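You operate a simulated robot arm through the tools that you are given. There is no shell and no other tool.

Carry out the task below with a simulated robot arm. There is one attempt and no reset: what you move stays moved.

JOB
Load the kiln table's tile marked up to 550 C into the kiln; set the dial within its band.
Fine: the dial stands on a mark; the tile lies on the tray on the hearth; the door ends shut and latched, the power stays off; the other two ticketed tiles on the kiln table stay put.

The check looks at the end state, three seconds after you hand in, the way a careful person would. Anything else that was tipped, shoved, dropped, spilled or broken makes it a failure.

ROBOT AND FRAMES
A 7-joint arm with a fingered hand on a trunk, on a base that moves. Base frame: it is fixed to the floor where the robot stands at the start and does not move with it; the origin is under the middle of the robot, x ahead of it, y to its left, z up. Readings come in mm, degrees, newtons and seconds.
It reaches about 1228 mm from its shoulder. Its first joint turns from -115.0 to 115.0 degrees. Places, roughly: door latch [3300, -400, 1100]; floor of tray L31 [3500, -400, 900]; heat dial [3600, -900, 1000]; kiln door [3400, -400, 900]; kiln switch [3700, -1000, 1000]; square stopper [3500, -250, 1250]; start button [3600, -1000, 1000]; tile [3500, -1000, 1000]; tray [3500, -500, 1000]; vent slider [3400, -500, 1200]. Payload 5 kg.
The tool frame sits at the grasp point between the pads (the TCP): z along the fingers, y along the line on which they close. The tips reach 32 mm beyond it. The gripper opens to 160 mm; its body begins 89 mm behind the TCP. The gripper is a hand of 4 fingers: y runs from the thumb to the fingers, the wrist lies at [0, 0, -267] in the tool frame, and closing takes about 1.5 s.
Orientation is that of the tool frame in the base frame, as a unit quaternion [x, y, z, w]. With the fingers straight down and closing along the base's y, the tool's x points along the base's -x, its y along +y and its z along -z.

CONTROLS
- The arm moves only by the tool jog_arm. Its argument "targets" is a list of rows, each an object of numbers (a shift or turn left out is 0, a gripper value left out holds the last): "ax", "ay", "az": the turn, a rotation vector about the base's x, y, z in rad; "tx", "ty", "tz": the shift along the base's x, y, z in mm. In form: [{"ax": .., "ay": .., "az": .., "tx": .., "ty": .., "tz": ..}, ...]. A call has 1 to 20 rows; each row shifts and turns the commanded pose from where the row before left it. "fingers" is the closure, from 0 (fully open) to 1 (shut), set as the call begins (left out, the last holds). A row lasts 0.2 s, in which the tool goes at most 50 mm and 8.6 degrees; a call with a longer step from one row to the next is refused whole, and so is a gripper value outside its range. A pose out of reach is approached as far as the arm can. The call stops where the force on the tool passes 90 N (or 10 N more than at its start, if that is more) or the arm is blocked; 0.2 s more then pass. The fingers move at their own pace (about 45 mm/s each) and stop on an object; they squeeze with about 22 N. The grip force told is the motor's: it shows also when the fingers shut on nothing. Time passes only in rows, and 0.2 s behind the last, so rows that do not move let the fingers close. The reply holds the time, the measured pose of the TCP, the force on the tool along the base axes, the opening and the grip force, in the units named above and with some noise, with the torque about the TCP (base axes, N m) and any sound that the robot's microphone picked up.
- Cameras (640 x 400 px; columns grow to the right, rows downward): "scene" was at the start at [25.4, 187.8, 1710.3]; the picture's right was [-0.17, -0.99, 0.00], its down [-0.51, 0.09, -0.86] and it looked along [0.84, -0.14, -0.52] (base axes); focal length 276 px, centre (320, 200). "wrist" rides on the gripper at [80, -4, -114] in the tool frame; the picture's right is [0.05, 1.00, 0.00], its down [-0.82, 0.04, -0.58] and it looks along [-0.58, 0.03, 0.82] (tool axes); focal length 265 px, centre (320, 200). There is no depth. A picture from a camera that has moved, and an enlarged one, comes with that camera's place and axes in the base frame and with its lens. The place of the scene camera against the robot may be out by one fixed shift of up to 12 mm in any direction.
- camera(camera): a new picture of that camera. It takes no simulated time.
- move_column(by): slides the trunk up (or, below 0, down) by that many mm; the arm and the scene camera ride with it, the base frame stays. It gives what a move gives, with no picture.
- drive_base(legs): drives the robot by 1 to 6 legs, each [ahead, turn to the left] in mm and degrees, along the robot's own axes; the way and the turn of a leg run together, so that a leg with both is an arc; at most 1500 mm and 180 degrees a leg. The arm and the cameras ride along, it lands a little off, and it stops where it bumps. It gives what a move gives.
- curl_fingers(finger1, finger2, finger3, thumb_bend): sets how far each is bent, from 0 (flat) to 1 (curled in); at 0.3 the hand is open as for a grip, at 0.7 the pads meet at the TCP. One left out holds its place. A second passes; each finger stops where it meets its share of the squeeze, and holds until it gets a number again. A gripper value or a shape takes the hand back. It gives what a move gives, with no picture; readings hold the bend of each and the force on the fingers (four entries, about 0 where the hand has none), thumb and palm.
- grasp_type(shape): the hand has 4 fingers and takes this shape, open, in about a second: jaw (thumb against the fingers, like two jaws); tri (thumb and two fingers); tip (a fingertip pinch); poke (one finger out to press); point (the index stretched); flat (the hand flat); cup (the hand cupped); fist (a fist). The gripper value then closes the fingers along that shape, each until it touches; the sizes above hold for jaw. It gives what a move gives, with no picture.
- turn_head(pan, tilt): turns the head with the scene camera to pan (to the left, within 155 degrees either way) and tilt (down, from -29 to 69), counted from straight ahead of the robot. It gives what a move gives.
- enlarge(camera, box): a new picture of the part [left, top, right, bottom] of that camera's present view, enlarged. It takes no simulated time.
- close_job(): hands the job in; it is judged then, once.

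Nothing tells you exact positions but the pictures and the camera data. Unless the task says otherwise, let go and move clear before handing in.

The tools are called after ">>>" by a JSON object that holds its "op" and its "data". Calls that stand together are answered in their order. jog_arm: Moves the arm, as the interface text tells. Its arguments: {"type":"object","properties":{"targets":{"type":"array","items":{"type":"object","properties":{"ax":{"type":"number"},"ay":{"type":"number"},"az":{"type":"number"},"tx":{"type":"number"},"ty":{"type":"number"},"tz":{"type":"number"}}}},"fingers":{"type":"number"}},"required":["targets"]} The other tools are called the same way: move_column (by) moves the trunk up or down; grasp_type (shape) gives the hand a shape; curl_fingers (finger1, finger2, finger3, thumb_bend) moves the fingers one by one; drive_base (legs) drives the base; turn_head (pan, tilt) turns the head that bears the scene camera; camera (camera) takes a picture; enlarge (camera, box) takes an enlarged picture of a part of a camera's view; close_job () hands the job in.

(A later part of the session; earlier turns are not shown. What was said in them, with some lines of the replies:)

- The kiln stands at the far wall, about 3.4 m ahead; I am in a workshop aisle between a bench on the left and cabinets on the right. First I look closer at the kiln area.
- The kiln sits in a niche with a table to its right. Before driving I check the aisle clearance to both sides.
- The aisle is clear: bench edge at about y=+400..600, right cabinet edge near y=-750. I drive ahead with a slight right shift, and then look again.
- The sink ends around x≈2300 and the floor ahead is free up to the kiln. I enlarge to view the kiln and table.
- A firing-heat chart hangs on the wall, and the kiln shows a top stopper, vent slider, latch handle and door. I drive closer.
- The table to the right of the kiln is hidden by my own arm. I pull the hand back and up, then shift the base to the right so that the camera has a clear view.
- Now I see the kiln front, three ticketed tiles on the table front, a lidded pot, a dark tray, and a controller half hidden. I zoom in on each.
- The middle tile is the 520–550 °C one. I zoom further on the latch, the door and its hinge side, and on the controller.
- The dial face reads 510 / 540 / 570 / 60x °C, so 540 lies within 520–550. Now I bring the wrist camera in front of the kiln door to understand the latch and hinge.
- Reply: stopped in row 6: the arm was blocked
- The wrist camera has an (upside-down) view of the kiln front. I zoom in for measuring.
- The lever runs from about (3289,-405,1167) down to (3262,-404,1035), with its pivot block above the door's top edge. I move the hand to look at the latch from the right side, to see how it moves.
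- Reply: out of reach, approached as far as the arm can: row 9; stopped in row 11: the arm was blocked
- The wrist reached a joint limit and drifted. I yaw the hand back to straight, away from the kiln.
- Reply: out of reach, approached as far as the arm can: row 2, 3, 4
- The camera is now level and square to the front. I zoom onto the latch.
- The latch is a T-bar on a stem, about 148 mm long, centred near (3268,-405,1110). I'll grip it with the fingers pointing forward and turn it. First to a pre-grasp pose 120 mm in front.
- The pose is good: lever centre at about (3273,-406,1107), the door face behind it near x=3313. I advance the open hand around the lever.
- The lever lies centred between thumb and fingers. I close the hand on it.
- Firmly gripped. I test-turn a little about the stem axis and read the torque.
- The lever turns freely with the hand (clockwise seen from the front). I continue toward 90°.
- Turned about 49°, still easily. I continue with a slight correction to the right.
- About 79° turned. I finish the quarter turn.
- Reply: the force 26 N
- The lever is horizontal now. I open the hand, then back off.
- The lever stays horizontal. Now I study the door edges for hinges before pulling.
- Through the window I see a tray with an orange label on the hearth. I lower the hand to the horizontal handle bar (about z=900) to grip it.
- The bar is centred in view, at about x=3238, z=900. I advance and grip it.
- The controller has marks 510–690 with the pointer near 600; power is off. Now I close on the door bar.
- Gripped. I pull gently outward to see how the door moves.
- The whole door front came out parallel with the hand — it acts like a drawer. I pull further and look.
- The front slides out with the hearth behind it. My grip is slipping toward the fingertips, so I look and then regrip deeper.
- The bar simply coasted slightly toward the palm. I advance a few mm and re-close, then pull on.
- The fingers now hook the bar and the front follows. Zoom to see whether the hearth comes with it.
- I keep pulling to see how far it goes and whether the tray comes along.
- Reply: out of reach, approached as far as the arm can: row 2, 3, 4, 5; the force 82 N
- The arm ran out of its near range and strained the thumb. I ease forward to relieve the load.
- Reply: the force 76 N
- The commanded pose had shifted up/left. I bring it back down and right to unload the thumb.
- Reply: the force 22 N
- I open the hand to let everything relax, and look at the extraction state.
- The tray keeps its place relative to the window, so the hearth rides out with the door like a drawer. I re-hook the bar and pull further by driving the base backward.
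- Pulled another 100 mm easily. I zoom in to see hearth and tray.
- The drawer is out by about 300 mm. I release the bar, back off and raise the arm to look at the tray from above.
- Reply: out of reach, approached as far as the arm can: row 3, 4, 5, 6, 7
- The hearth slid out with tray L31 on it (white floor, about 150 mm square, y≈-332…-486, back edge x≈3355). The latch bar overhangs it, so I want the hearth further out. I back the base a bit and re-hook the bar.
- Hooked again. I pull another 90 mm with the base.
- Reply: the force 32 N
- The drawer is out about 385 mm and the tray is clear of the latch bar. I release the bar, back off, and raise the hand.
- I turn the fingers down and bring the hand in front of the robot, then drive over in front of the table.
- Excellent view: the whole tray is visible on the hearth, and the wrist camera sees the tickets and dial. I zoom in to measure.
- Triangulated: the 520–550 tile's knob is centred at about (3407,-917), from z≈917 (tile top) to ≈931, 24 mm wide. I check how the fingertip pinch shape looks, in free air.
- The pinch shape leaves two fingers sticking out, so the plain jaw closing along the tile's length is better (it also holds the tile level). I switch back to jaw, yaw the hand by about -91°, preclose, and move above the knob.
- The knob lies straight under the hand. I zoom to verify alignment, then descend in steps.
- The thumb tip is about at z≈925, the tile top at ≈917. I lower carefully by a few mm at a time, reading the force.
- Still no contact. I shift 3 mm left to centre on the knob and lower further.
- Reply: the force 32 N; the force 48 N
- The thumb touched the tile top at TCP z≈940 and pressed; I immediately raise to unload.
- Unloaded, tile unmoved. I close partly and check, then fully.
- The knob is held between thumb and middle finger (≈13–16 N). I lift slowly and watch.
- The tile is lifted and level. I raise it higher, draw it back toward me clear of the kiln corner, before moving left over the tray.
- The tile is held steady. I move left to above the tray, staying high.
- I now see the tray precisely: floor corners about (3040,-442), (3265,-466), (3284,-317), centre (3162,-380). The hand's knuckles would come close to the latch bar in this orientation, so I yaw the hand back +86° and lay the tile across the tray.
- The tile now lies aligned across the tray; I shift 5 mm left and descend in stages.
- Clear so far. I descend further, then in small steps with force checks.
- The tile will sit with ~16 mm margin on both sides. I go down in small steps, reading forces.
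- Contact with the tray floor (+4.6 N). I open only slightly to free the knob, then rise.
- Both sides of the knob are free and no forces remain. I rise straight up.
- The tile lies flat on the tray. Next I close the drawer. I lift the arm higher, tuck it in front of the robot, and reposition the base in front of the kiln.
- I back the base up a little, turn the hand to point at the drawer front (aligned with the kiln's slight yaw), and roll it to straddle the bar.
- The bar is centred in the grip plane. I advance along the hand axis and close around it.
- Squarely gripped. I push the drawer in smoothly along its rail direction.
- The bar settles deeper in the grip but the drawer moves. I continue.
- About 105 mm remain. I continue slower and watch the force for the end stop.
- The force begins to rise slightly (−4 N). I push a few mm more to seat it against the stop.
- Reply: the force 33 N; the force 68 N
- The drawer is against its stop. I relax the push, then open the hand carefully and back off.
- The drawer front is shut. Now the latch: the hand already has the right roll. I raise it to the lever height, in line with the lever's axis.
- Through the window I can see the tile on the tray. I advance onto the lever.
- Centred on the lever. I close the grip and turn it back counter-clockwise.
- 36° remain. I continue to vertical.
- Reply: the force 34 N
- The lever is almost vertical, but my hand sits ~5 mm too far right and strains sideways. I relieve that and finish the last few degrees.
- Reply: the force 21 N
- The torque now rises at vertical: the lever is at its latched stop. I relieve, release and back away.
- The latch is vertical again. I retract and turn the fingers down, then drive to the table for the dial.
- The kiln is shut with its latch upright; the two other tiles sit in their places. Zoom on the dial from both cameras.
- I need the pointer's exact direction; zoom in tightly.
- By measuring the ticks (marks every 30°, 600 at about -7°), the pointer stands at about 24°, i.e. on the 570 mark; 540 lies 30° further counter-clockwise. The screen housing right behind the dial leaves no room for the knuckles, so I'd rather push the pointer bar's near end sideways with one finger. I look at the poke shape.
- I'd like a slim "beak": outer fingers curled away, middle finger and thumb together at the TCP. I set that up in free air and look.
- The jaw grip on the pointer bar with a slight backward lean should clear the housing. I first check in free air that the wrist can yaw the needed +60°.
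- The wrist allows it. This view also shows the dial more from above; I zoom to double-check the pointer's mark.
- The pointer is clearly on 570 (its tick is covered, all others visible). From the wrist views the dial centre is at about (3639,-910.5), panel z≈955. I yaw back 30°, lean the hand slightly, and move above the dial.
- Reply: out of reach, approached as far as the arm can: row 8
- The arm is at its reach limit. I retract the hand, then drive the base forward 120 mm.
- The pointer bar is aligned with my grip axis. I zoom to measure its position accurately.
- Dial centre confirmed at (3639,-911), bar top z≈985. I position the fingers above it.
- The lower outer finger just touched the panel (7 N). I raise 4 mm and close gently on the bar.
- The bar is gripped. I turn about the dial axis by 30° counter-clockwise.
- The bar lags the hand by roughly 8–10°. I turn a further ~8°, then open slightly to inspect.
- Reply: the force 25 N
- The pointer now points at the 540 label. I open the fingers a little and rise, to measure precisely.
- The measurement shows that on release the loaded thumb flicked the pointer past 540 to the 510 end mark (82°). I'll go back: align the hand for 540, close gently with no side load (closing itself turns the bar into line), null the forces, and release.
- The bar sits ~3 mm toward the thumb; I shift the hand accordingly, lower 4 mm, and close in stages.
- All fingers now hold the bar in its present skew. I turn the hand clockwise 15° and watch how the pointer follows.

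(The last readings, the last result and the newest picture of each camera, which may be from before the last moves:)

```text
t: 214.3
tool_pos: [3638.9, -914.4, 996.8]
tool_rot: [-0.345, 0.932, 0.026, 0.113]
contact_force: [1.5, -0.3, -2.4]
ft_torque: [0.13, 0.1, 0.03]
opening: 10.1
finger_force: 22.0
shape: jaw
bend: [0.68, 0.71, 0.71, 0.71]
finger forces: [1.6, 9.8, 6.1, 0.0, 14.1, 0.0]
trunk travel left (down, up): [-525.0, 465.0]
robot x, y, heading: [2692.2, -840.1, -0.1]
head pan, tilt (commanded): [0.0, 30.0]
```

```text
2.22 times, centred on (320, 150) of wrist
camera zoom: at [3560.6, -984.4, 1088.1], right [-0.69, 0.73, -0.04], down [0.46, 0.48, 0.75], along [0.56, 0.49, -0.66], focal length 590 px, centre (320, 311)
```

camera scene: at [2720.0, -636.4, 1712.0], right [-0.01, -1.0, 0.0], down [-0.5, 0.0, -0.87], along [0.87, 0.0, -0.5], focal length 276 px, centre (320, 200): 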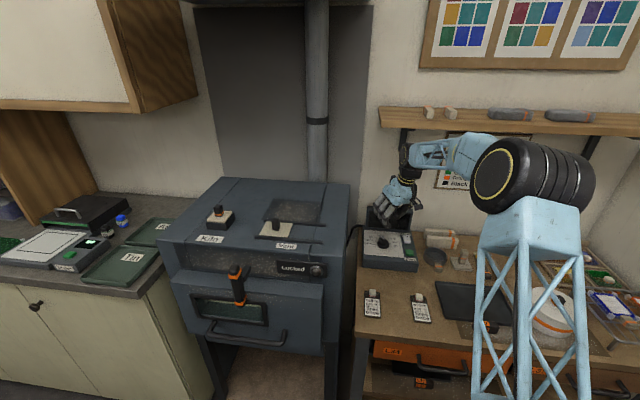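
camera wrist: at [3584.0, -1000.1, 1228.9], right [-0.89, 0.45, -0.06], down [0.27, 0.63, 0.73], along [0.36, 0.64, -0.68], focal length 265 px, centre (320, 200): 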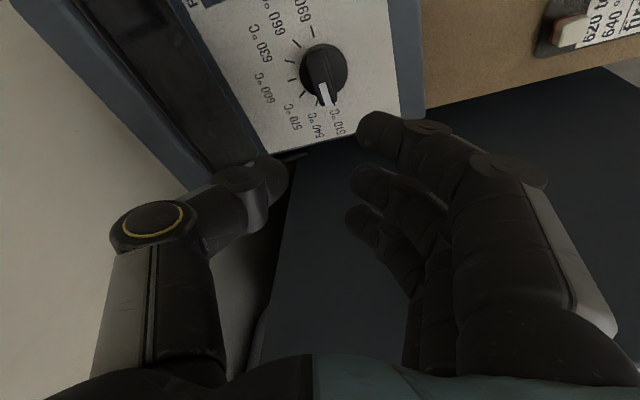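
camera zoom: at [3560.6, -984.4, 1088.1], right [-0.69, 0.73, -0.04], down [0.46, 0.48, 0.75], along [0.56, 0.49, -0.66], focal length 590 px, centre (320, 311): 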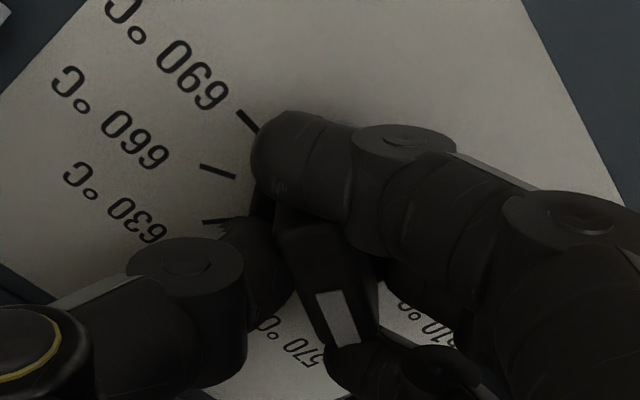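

Now the pointer is at about 58° and side loads are near zero. A few degrees more clockwise, then I release slowly.

>>> {"op": "jog_arm", "data": {"targets": [{"az": -0.06, "ax": 0.006, "ay": -0.001}, {}, {}]}}

>>> {"op": "jog_arm", "data": {"targets": [{}, {}], "fingers": 0.86}}

>>> {"op": "enlarge", "data": {"camera": "wrist", "box": [220, 60, 420, 240]}}

```text
t: 215.1
tool_pos: [3638.1, -915.8, 994.9]
tool_rot: [-0.317, 0.941, 0.026, 0.116]
contact_force: [2.4, -0.3, -2.7]
ft_torque: [0.04, 0.08, -0.07]
opening: 10.0
finger_force: 22.3
shape: jaw
bend: [0.68, 0.71, 0.71, 0.71]
finger forces: [1.6, 9.0, 6.3, 0.0, 14.2, 0.1]
trunk travel left (down, up): [-525.0, 465.0]
robot x, y, heading: [2691.7, -841.6, -0.1]
head pan, tilt (commanded): [0.0, 30.0]
```

```text
t: 215.7
tool_pos: [3637.9, -913.7, 995.7]
tool_rot: [-0.318, 0.941, 0.025, 0.116]
contact_force: [-1.5, 2.5, 0.8]
ft_torque: [0.13, 0.06, 0.01]
opening: 22.6
finger_force: 0.0
shape: jaw
bend: [0.72, 0.72, 0.72, 0.7]
finger forces: [0.0, 2.6, 0.0, 0.0, 0.0, 0.0]
trunk travel left (down, up): [-525.0, 465.0]
robot x, y, heading: [2692.0, -837.5, -0.2]
head pan, tilt (commanded): [0.0, 30.0]
```

```text
2.22 times, centred on (320, 150) of wrist
camera zoom: at [3556.0, -978.3, 1088.2], right [-0.64, 0.77, -0.04], down [0.49, 0.45, 0.75], along [0.59, 0.46, -0.66], focal length 590 px, centre (320, 311)
```

zoom: 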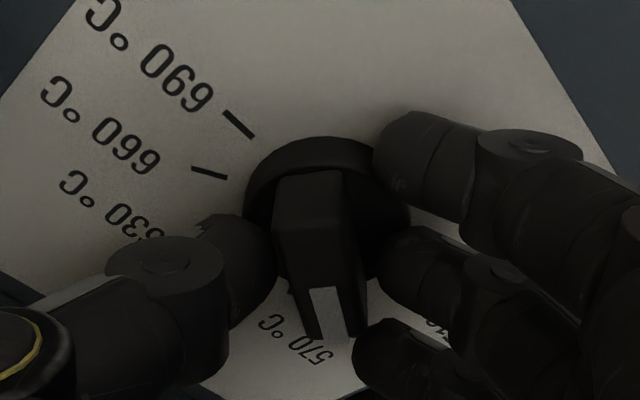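

>>> {"op": "jog_arm", "data": {"targets": [{}, {}], "fingers": 0.78}}

>>> {"op": "jog_arm", "data": {"targets": [{}, {}], "fingers": 0.7}}

>>> {"op": "jog_arm", "data": {"targets": [{"tz": 15}, {"tz": 25}, {"tz": 35}, {"tz": 35}, {"tz": 30}, {}]}}

>>> {"op": "camera", "data": {"camera": "wrist"}}

```text
t: 216.3
tool_pos: [3638.8, -914.3, 996.9]
tool_rot: [-0.317, 0.941, 0.026, 0.115]
contact_force: [0.1, -0.3, 0.6]
ft_torque: [0.02, 0.0, 0.03]
opening: 34.6
finger_force: 0.1
shape: jaw
bend: [0.73, 0.73, 0.73, 0.7]
finger forces: [0.0, 0.1, 0.1, 0.1, 0.1, 0.0]
trunk travel left (down, up): [-525.0, 465.0]
robot x, y, heading: [2692.8, -841.9, -0.3]
head pan, tilt (commanded): [0.0, 30.0]
```

```text
t: 216.9
tool_pos: [3638.0, -915.7, 995.7]
tool_rot: [-0.317, 0.941, 0.025, 0.116]
contact_force: [0.1, 0.0, -1.1]
ft_torque: [-0.01, -0.02, -0.02]
opening: 47.3
finger_force: 0.1
shape: jaw
bend: [0.73, 0.73, 0.73, 0.7]
finger forces: [0.0, 0.0, 0.1, 0.1, 0.0, 0.1]
trunk travel left (down, up): [-525.0, 465.0]
robot x, y, heading: [2688.4, -836.2, -0.4]
head pan, tilt (commanded): [0.0, 30.0]
```

```text
t: 218.3
tool_pos: [3639.7, -914.0, 1136.1]
tool_rot: [-0.317, 0.941, 0.025, 0.116]
contact_force: [-0.3, -0.2, -0.2]
ft_torque: [0.0, -0.01, 0.01]
opening: 47.4
finger_force: 0.1
shape: jaw
bend: [0.73, 0.73, 0.73, 0.7]
finger forces: [0.0, 0.0, 0.0, 0.0, 0.0, 0.0]
trunk travel left (down, up): [-525.0, 465.0]
robot x, y, heading: [2691.8, -842.9, -0.1]
head pan, tilt (commanded): [0.0, 30.0]
```

```text
taken
camera wrist: at [3557.5, -979.3, 1229.0], right [-0.64, 0.77, -0.04], down [0.49, 0.45, 0.75], along [0.59, 0.46, -0.66], focal length 265 px, centre (320, 200)
```

wrist: 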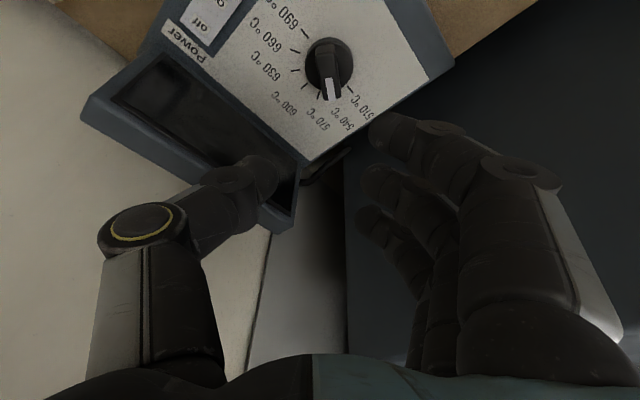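

>>> {"op": "enlarge", "data": {"camera": "wrist", "box": [280, 25, 380, 125]}}

>>> {"op": "enlarge", "data": {"camera": "scene", "box": [360, 225, 410, 265]}}

```text
4.00 times, centred on (330, 75) of wrist
camera zoom: at [3557.5, -979.3, 1229.0], right [-0.64, 0.77, -0.04], down [0.49, 0.45, 0.75], along [0.59, 0.46, -0.66], focal length 1062 px, centre (280, 700)
```

zoom: 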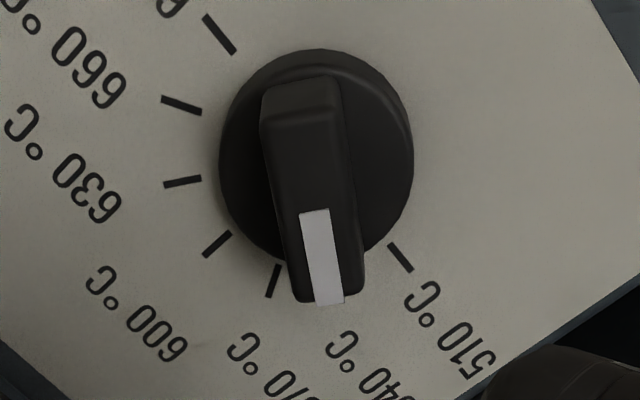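

```text
10.00 times, centred on (385, 245) of scene
camera zoom: at [2718.9, -636.5, 1712.0], right [-0.01, -1.0, 0.0], down [-0.5, 0.0, -0.87], along [0.87, 0.0, -0.5], focal length 2759 px, centre (-330, -250)
```

zoom: 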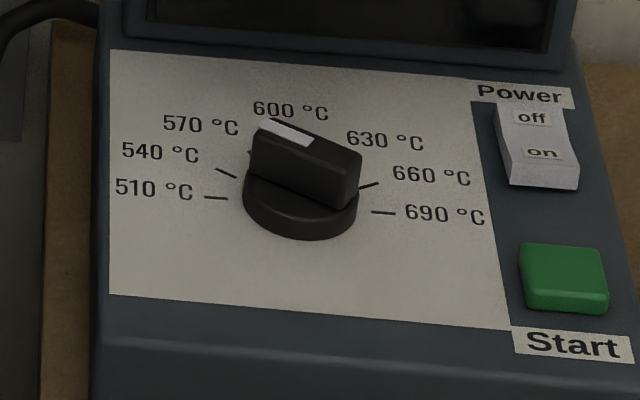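

The pointer now covers the 540 tick (570 and 510 ticks are visible on either side), measured direction ≈51–52° vs. 52.5° for the mark. I retract the arm clear and verify from another angle.

>>> {"op": "jog_arm", "data": {"targets": [{"tz": 30}, {"tz": 30, "tx": -20}, {"tx": -40, "tz": 20}, {"tx": -40, "az": -0.1, "ay": 0.04}, {"tx": -40, "az": -0.1, "ay": 0.04}, {"tx": -40, "az": -0.1, "ay": 0.04}, {"tx": -40, "az": -0.1, "ay": 0.04}, {"tx": -40, "az": -0.1}, {"tx": -40, "az": -0.1}, {"tx": -40, "az": -0.1}, {}], "fingers": 0.3}}

>>> {"op": "camera", "data": {"camera": "wrist"}}

>>> {"op": "camera", "data": {"camera": "scene"}}

```text
t: 220.7
tool_pos: [3296.7, -913.5, 1215.8]
tool_rot: [0.03, 0.998, 0.021, 0.046]
contact_force: [-0.5, 0.1, 0.2]
ft_torque: [-0.02, -0.02, 0.0]
opening: 111.7
finger_force: 0.0
shape: jaw
bend: [0.67, 0.67, 0.67, 0.63]
finger forces: [0.0, 0.1, 0.1, 0.1, 0.1, 0.1]
trunk travel left (down, up): [-525.0, 465.0]
robot x, y, heading: [2690.8, -837.5, -0.2]
head pan, tilt (commanded): [0.0, 30.0]
```

```text
taken
camera wrist: at [3206.1, -917.3, 1322.3], right [0.01, 1.0, 0.04], down [0.76, -0.03, 0.65], along [0.65, 0.03, -0.76], focal length 265 px, centre (320, 200)
```

wrist: 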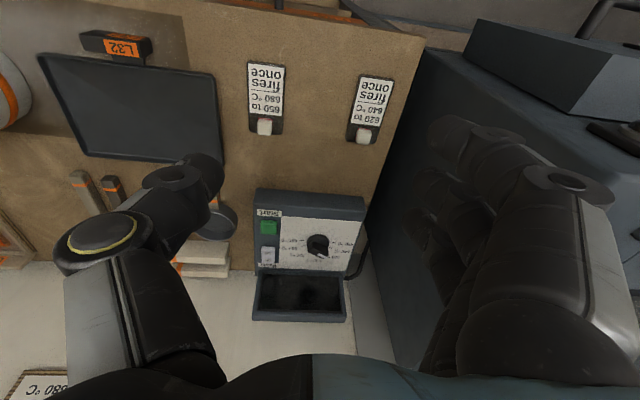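

```text
taken
camera scene: at [2718.9, -636.6, 1712.0], right [-0.01, -1.0, 0.0], down [-0.5, 0.0, -0.87], along [0.87, -0.01, -0.5], focal length 276 px, centre (320, 200)
```

scene: 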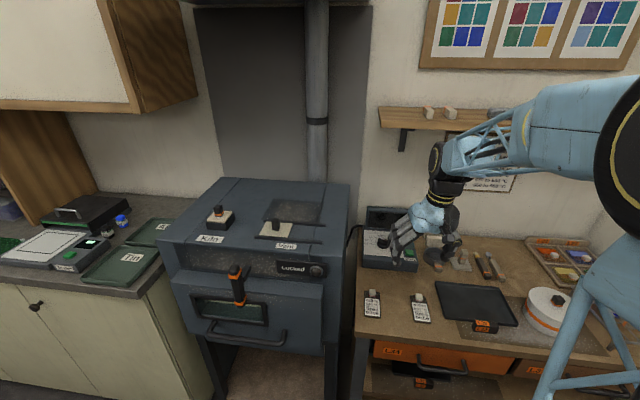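

>>> {"op": "enlarge", "data": {"camera": "wrist", "box": [295, 225, 345, 265]}}

>>> {"op": "enlarge", "data": {"camera": "wrist", "box": [240, 180, 370, 320]}}

>>> {"op": "enlarge", "data": {"camera": "scene", "box": [150, 170, 350, 350]}}

>>> {"op": "enlarge", "data": {"camera": "scene", "box": [350, 270, 450, 340]}}

```text
10.00 times, centred on (320, 245) of wrist
camera zoom: at [3206.1, -917.3, 1322.3], right [0.01, 1.0, 0.04], down [0.76, -0.03, 0.65], along [0.65, 0.03, -0.76], focal length 2654 px, centre (320, -250)
```

zoom: 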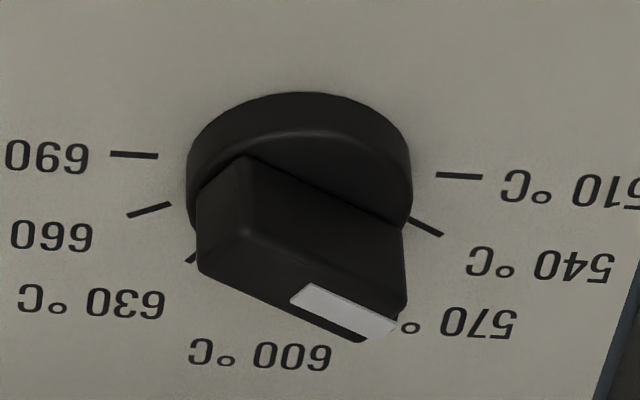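

```text
2.86 times, centred on (305, 250) of wrist
camera zoom: at [3206.1, -917.3, 1322.3], right [0.01, 1.0, 0.04], down [0.76, -0.03, 0.65], along [0.65, 0.03, -0.76], focal length 758 px, centre (363, 57)
```

zoom: 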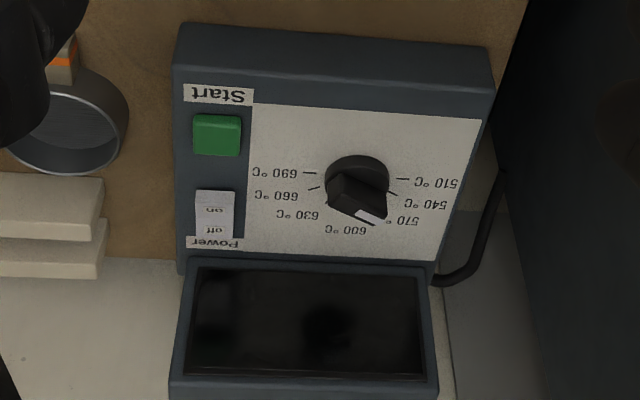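

```text
2.22 times, centred on (250, 260) of scene
camera zoom: at [2718.9, -636.6, 1712.0], right [-0.01, -1.0, 0.0], down [-0.5, 0.0, -0.87], along [0.87, -0.01, -0.5], focal length 613 px, centre (476, 67)
```

zoom: 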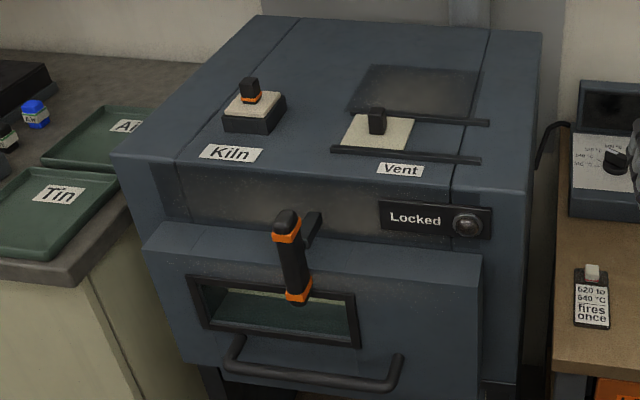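

```text
5.71 times, centred on (400, 305) of scene
camera zoom: at [2718.9, -636.6, 1712.0], right [-0.01, -1.0, 0.0], down [-0.5, 0.0, -0.87], along [0.87, -0.01, -0.5], focal length 1576 px, centre (-137, -400)
```

zoom: 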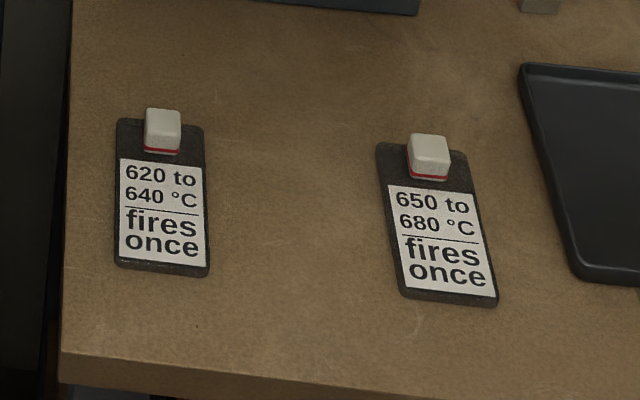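

The dial reads 540 within about 2°, power is off, and the other two tiles are untouched. I check the latch lever's uprightness more closely.

>>> {"op": "enlarge", "data": {"camera": "scene", "box": [210, 250, 270, 320]}}

>>> {"op": "turn_head", "data": {"pan": 20, "tilt": 35}}

>>> {"op": "camera", "data": {"camera": "scene"}}

```text
5.71 times, centred on (240, 285) of scene
camera zoom: at [2718.9, -636.6, 1712.0], right [-0.01, -1.0, 0.0], down [-0.5, 0.0, -0.87], along [0.87, -0.01, -0.5], focal length 1576 px, centre (777, -286)
```

zoom: 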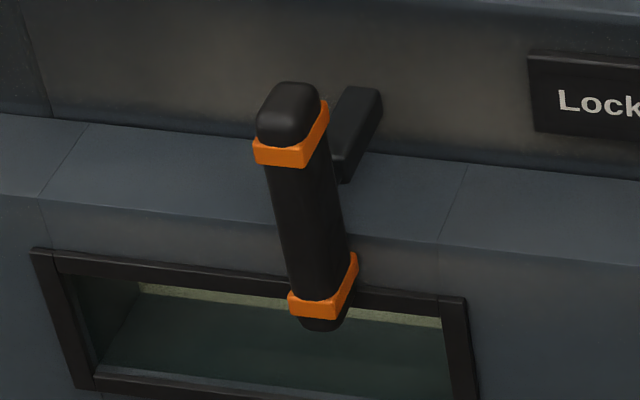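

```text
t: 221.6
tool_pos: [3298.2, -913.1, 1216.2]
tool_rot: [0.029, 0.998, 0.02, 0.046]
contact_force: [-0.1, -0.6, -0.1]
ft_torque: [0.01, -0.01, 0.01]
opening: 111.7
finger_force: 0.0
shape: jaw
bend: [0.67, 0.67, 0.67, 0.63]
finger forces: [0.1, 0.1, 0.0, 0.0, 0.1, 0.0]
trunk travel left (down, up): [-525.0, 465.0]
robot x, y, heading: [2690.4, -837.8, -0.3]
head pan, tilt (commanded): [20.0, 35.0]
```

```text
taken
camera scene: at [2711.3, -606.3, 1704.3], right [0.34, -0.94, 0.0], down [-0.54, -0.19, -0.82], along [0.77, 0.28, -0.57], focal length 276 px, centre (320, 200)
```

scene: 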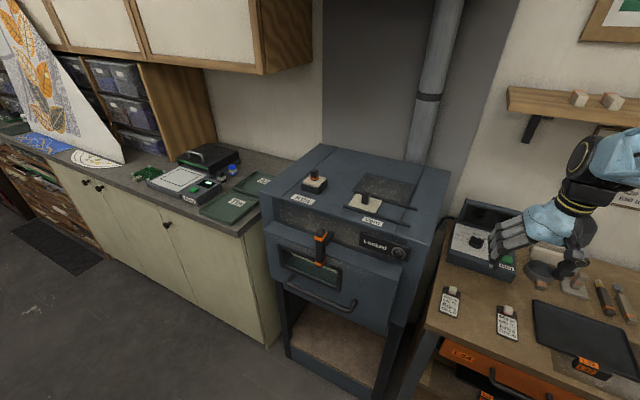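

The lever's edges follow the true vertical, so it is latched. I move the arm and base clear of the table, take a last look, and then hand in.

>>> {"op": "jog_arm", "data": {"targets": [{"tz": 30}, {"tz": 30}, {"tz": 20}]}}

>>> {"op": "drive_base", "data": {"legs": [[-250, 0]]}}

>>> {"op": "turn_head", "data": {"pan": 0, "tilt": 30}}

>>> {"op": "camera", "data": {"camera": "scene"}}

>>> {"op": "enlarge", "data": {"camera": "scene", "box": [350, 190, 430, 250]}}

>>> {"op": "enlarge", "data": {"camera": "scene", "box": [180, 160, 340, 320]}}

```text
t: 222.3
tool_pos: [3297.6, -913.6, 1295.5]
tool_rot: [0.028, 0.998, 0.019, 0.047]
contact_force: [-0.6, 0.3, 0.0]
ft_torque: [0.02, -0.03, 0.01]
opening: 111.7
finger_force: 0.1
shape: jaw
bend: [0.67, 0.67, 0.67, 0.63]
finger forces: [0.0, 0.0, 0.0, 0.0, 0.0, 0.0]
trunk travel left (down, up): [-525.0, 465.0]
robot x, y, heading: [2690.1, -840.2, -0.5]
head pan, tilt (commanded): [20.0, 35.0]
```

```text
t: 224.2
tool_pos: [3044.3, -911.3, 1296.4]
tool_rot: [0.029, 0.998, 0.019, 0.047]
contact_force: [-1.4, 0.6, 0.3]
ft_torque: [-0.01, -0.01, 0.01]
opening: 111.4
finger_force: 0.1
shape: jaw
bend: [0.67, 0.67, 0.67, 0.63]
finger forces: [0.0, 0.0, 0.0, 0.1, 0.0, 0.0]
trunk travel left (down, up): [-525.0, 465.0]
robot x, y, heading: [2437.0, -836.9, -0.2]
head pan, tilt (commanded): [20.0, 35.0]
```

```text
t: 225.0
tool_pos: [3045.1, -911.5, 1296.4]
tool_rot: [0.028, 0.998, 0.019, 0.047]
contact_force: [0.3, 0.4, -0.4]
ft_torque: [0.0, -0.03, -0.01]
opening: 111.7
finger_force: 0.0
shape: jaw
bend: [0.67, 0.67, 0.67, 0.63]
finger forces: [0.0, 0.0, 0.0, 0.0, 0.0, 0.0]
trunk travel left (down, up): [-525.0, 465.0]
robot x, y, heading: [2438.1, -842.5, -0.2]
head pan, tilt (commanded): [0.0, 30.0]
```

```text
taken
camera scene: at [2465.0, -634.8, 1712.0], right [0.0, -1.0, 0.0], down [-0.5, 0.0, -0.87], along [0.87, 0.0, -0.5], focal length 276 px, centre (320, 200)
```

scene: 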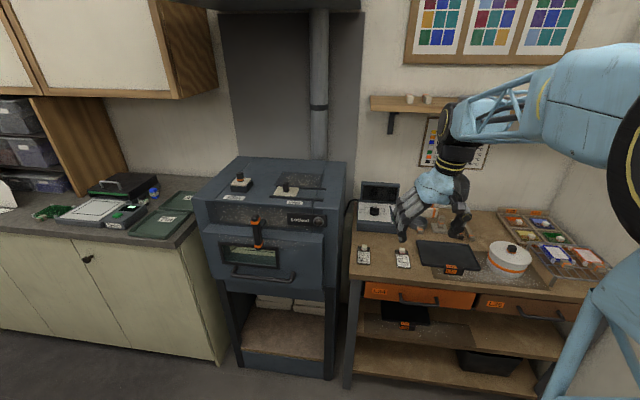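

```text
6.67 times, centred on (390, 220) of scene
camera zoom: at [2465.0, -634.8, 1712.0], right [0.0, -1.0, 0.0], down [-0.5, 0.0, -0.87], along [0.87, 0.0, -0.5], focal length 1839 px, centre (-147, 67)
```

zoom: 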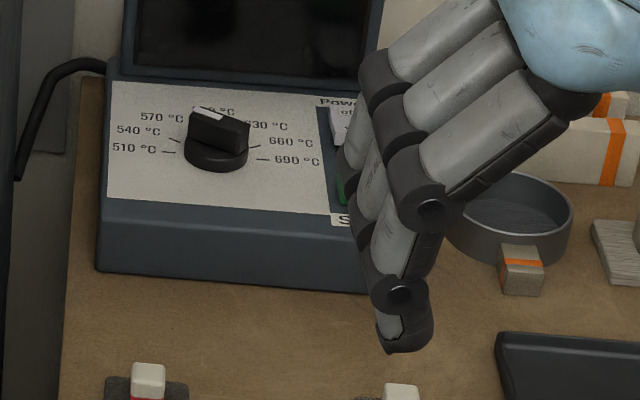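

```text
2.50 times, centred on (260, 240) of scene
camera zoom: at [2465.0, -634.8, 1712.0], right [0.0, -1.0, 0.0], down [-0.5, 0.0, -0.87], along [0.87, 0.0, -0.5], focal length 690 px, centre (470, 100)
```

zoom: 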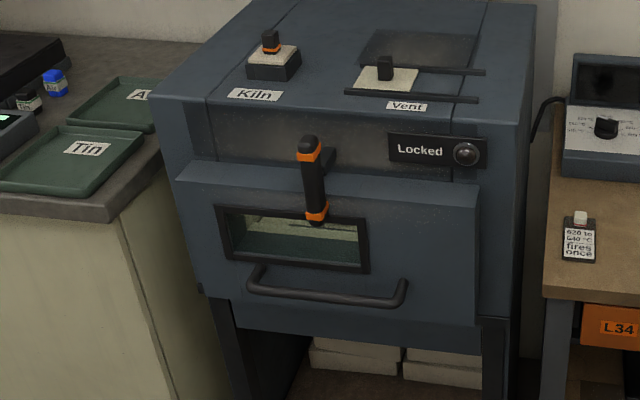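

The kiln door is shut with the latch upright, and the tile lies on tray L31 inside. The dial stands on 540 °C, the power is off and the other two tiles are in place. The arm is clear of everything, so I hand in.

>>> {"op": "close_job", "data": {}}

```text
The job is handed in.
```

The job is handed in. The 520–550 °C tile is in the kiln and the dial is set inside its band.

- **Tile:** I picked up the 520–550 °C tile from the kiln table and laid it flat on tray L31. I could still see it on the tray through the window after closing the door.
- **Door:** The front slides out like a drawer with the hearth. I pushed it in to its stop and turned the latch back upright to its stop.
- **Dial:** It started on 570 °C. My first attempt overshot to 510 °C, so I brought it back to 540 °C. From the pictures, the pointer is within about 2° of the 540 mark.
- **Power:** The switch looks off, as it was at the start, and I did not touch it or the start button.
- **Other tiles:** The 620–640 °C and 650–680 °C tiles are where they were.

I saw nothing else disturbed. Before handing in I let go of everything, raised the arm and backed the base away from the table.
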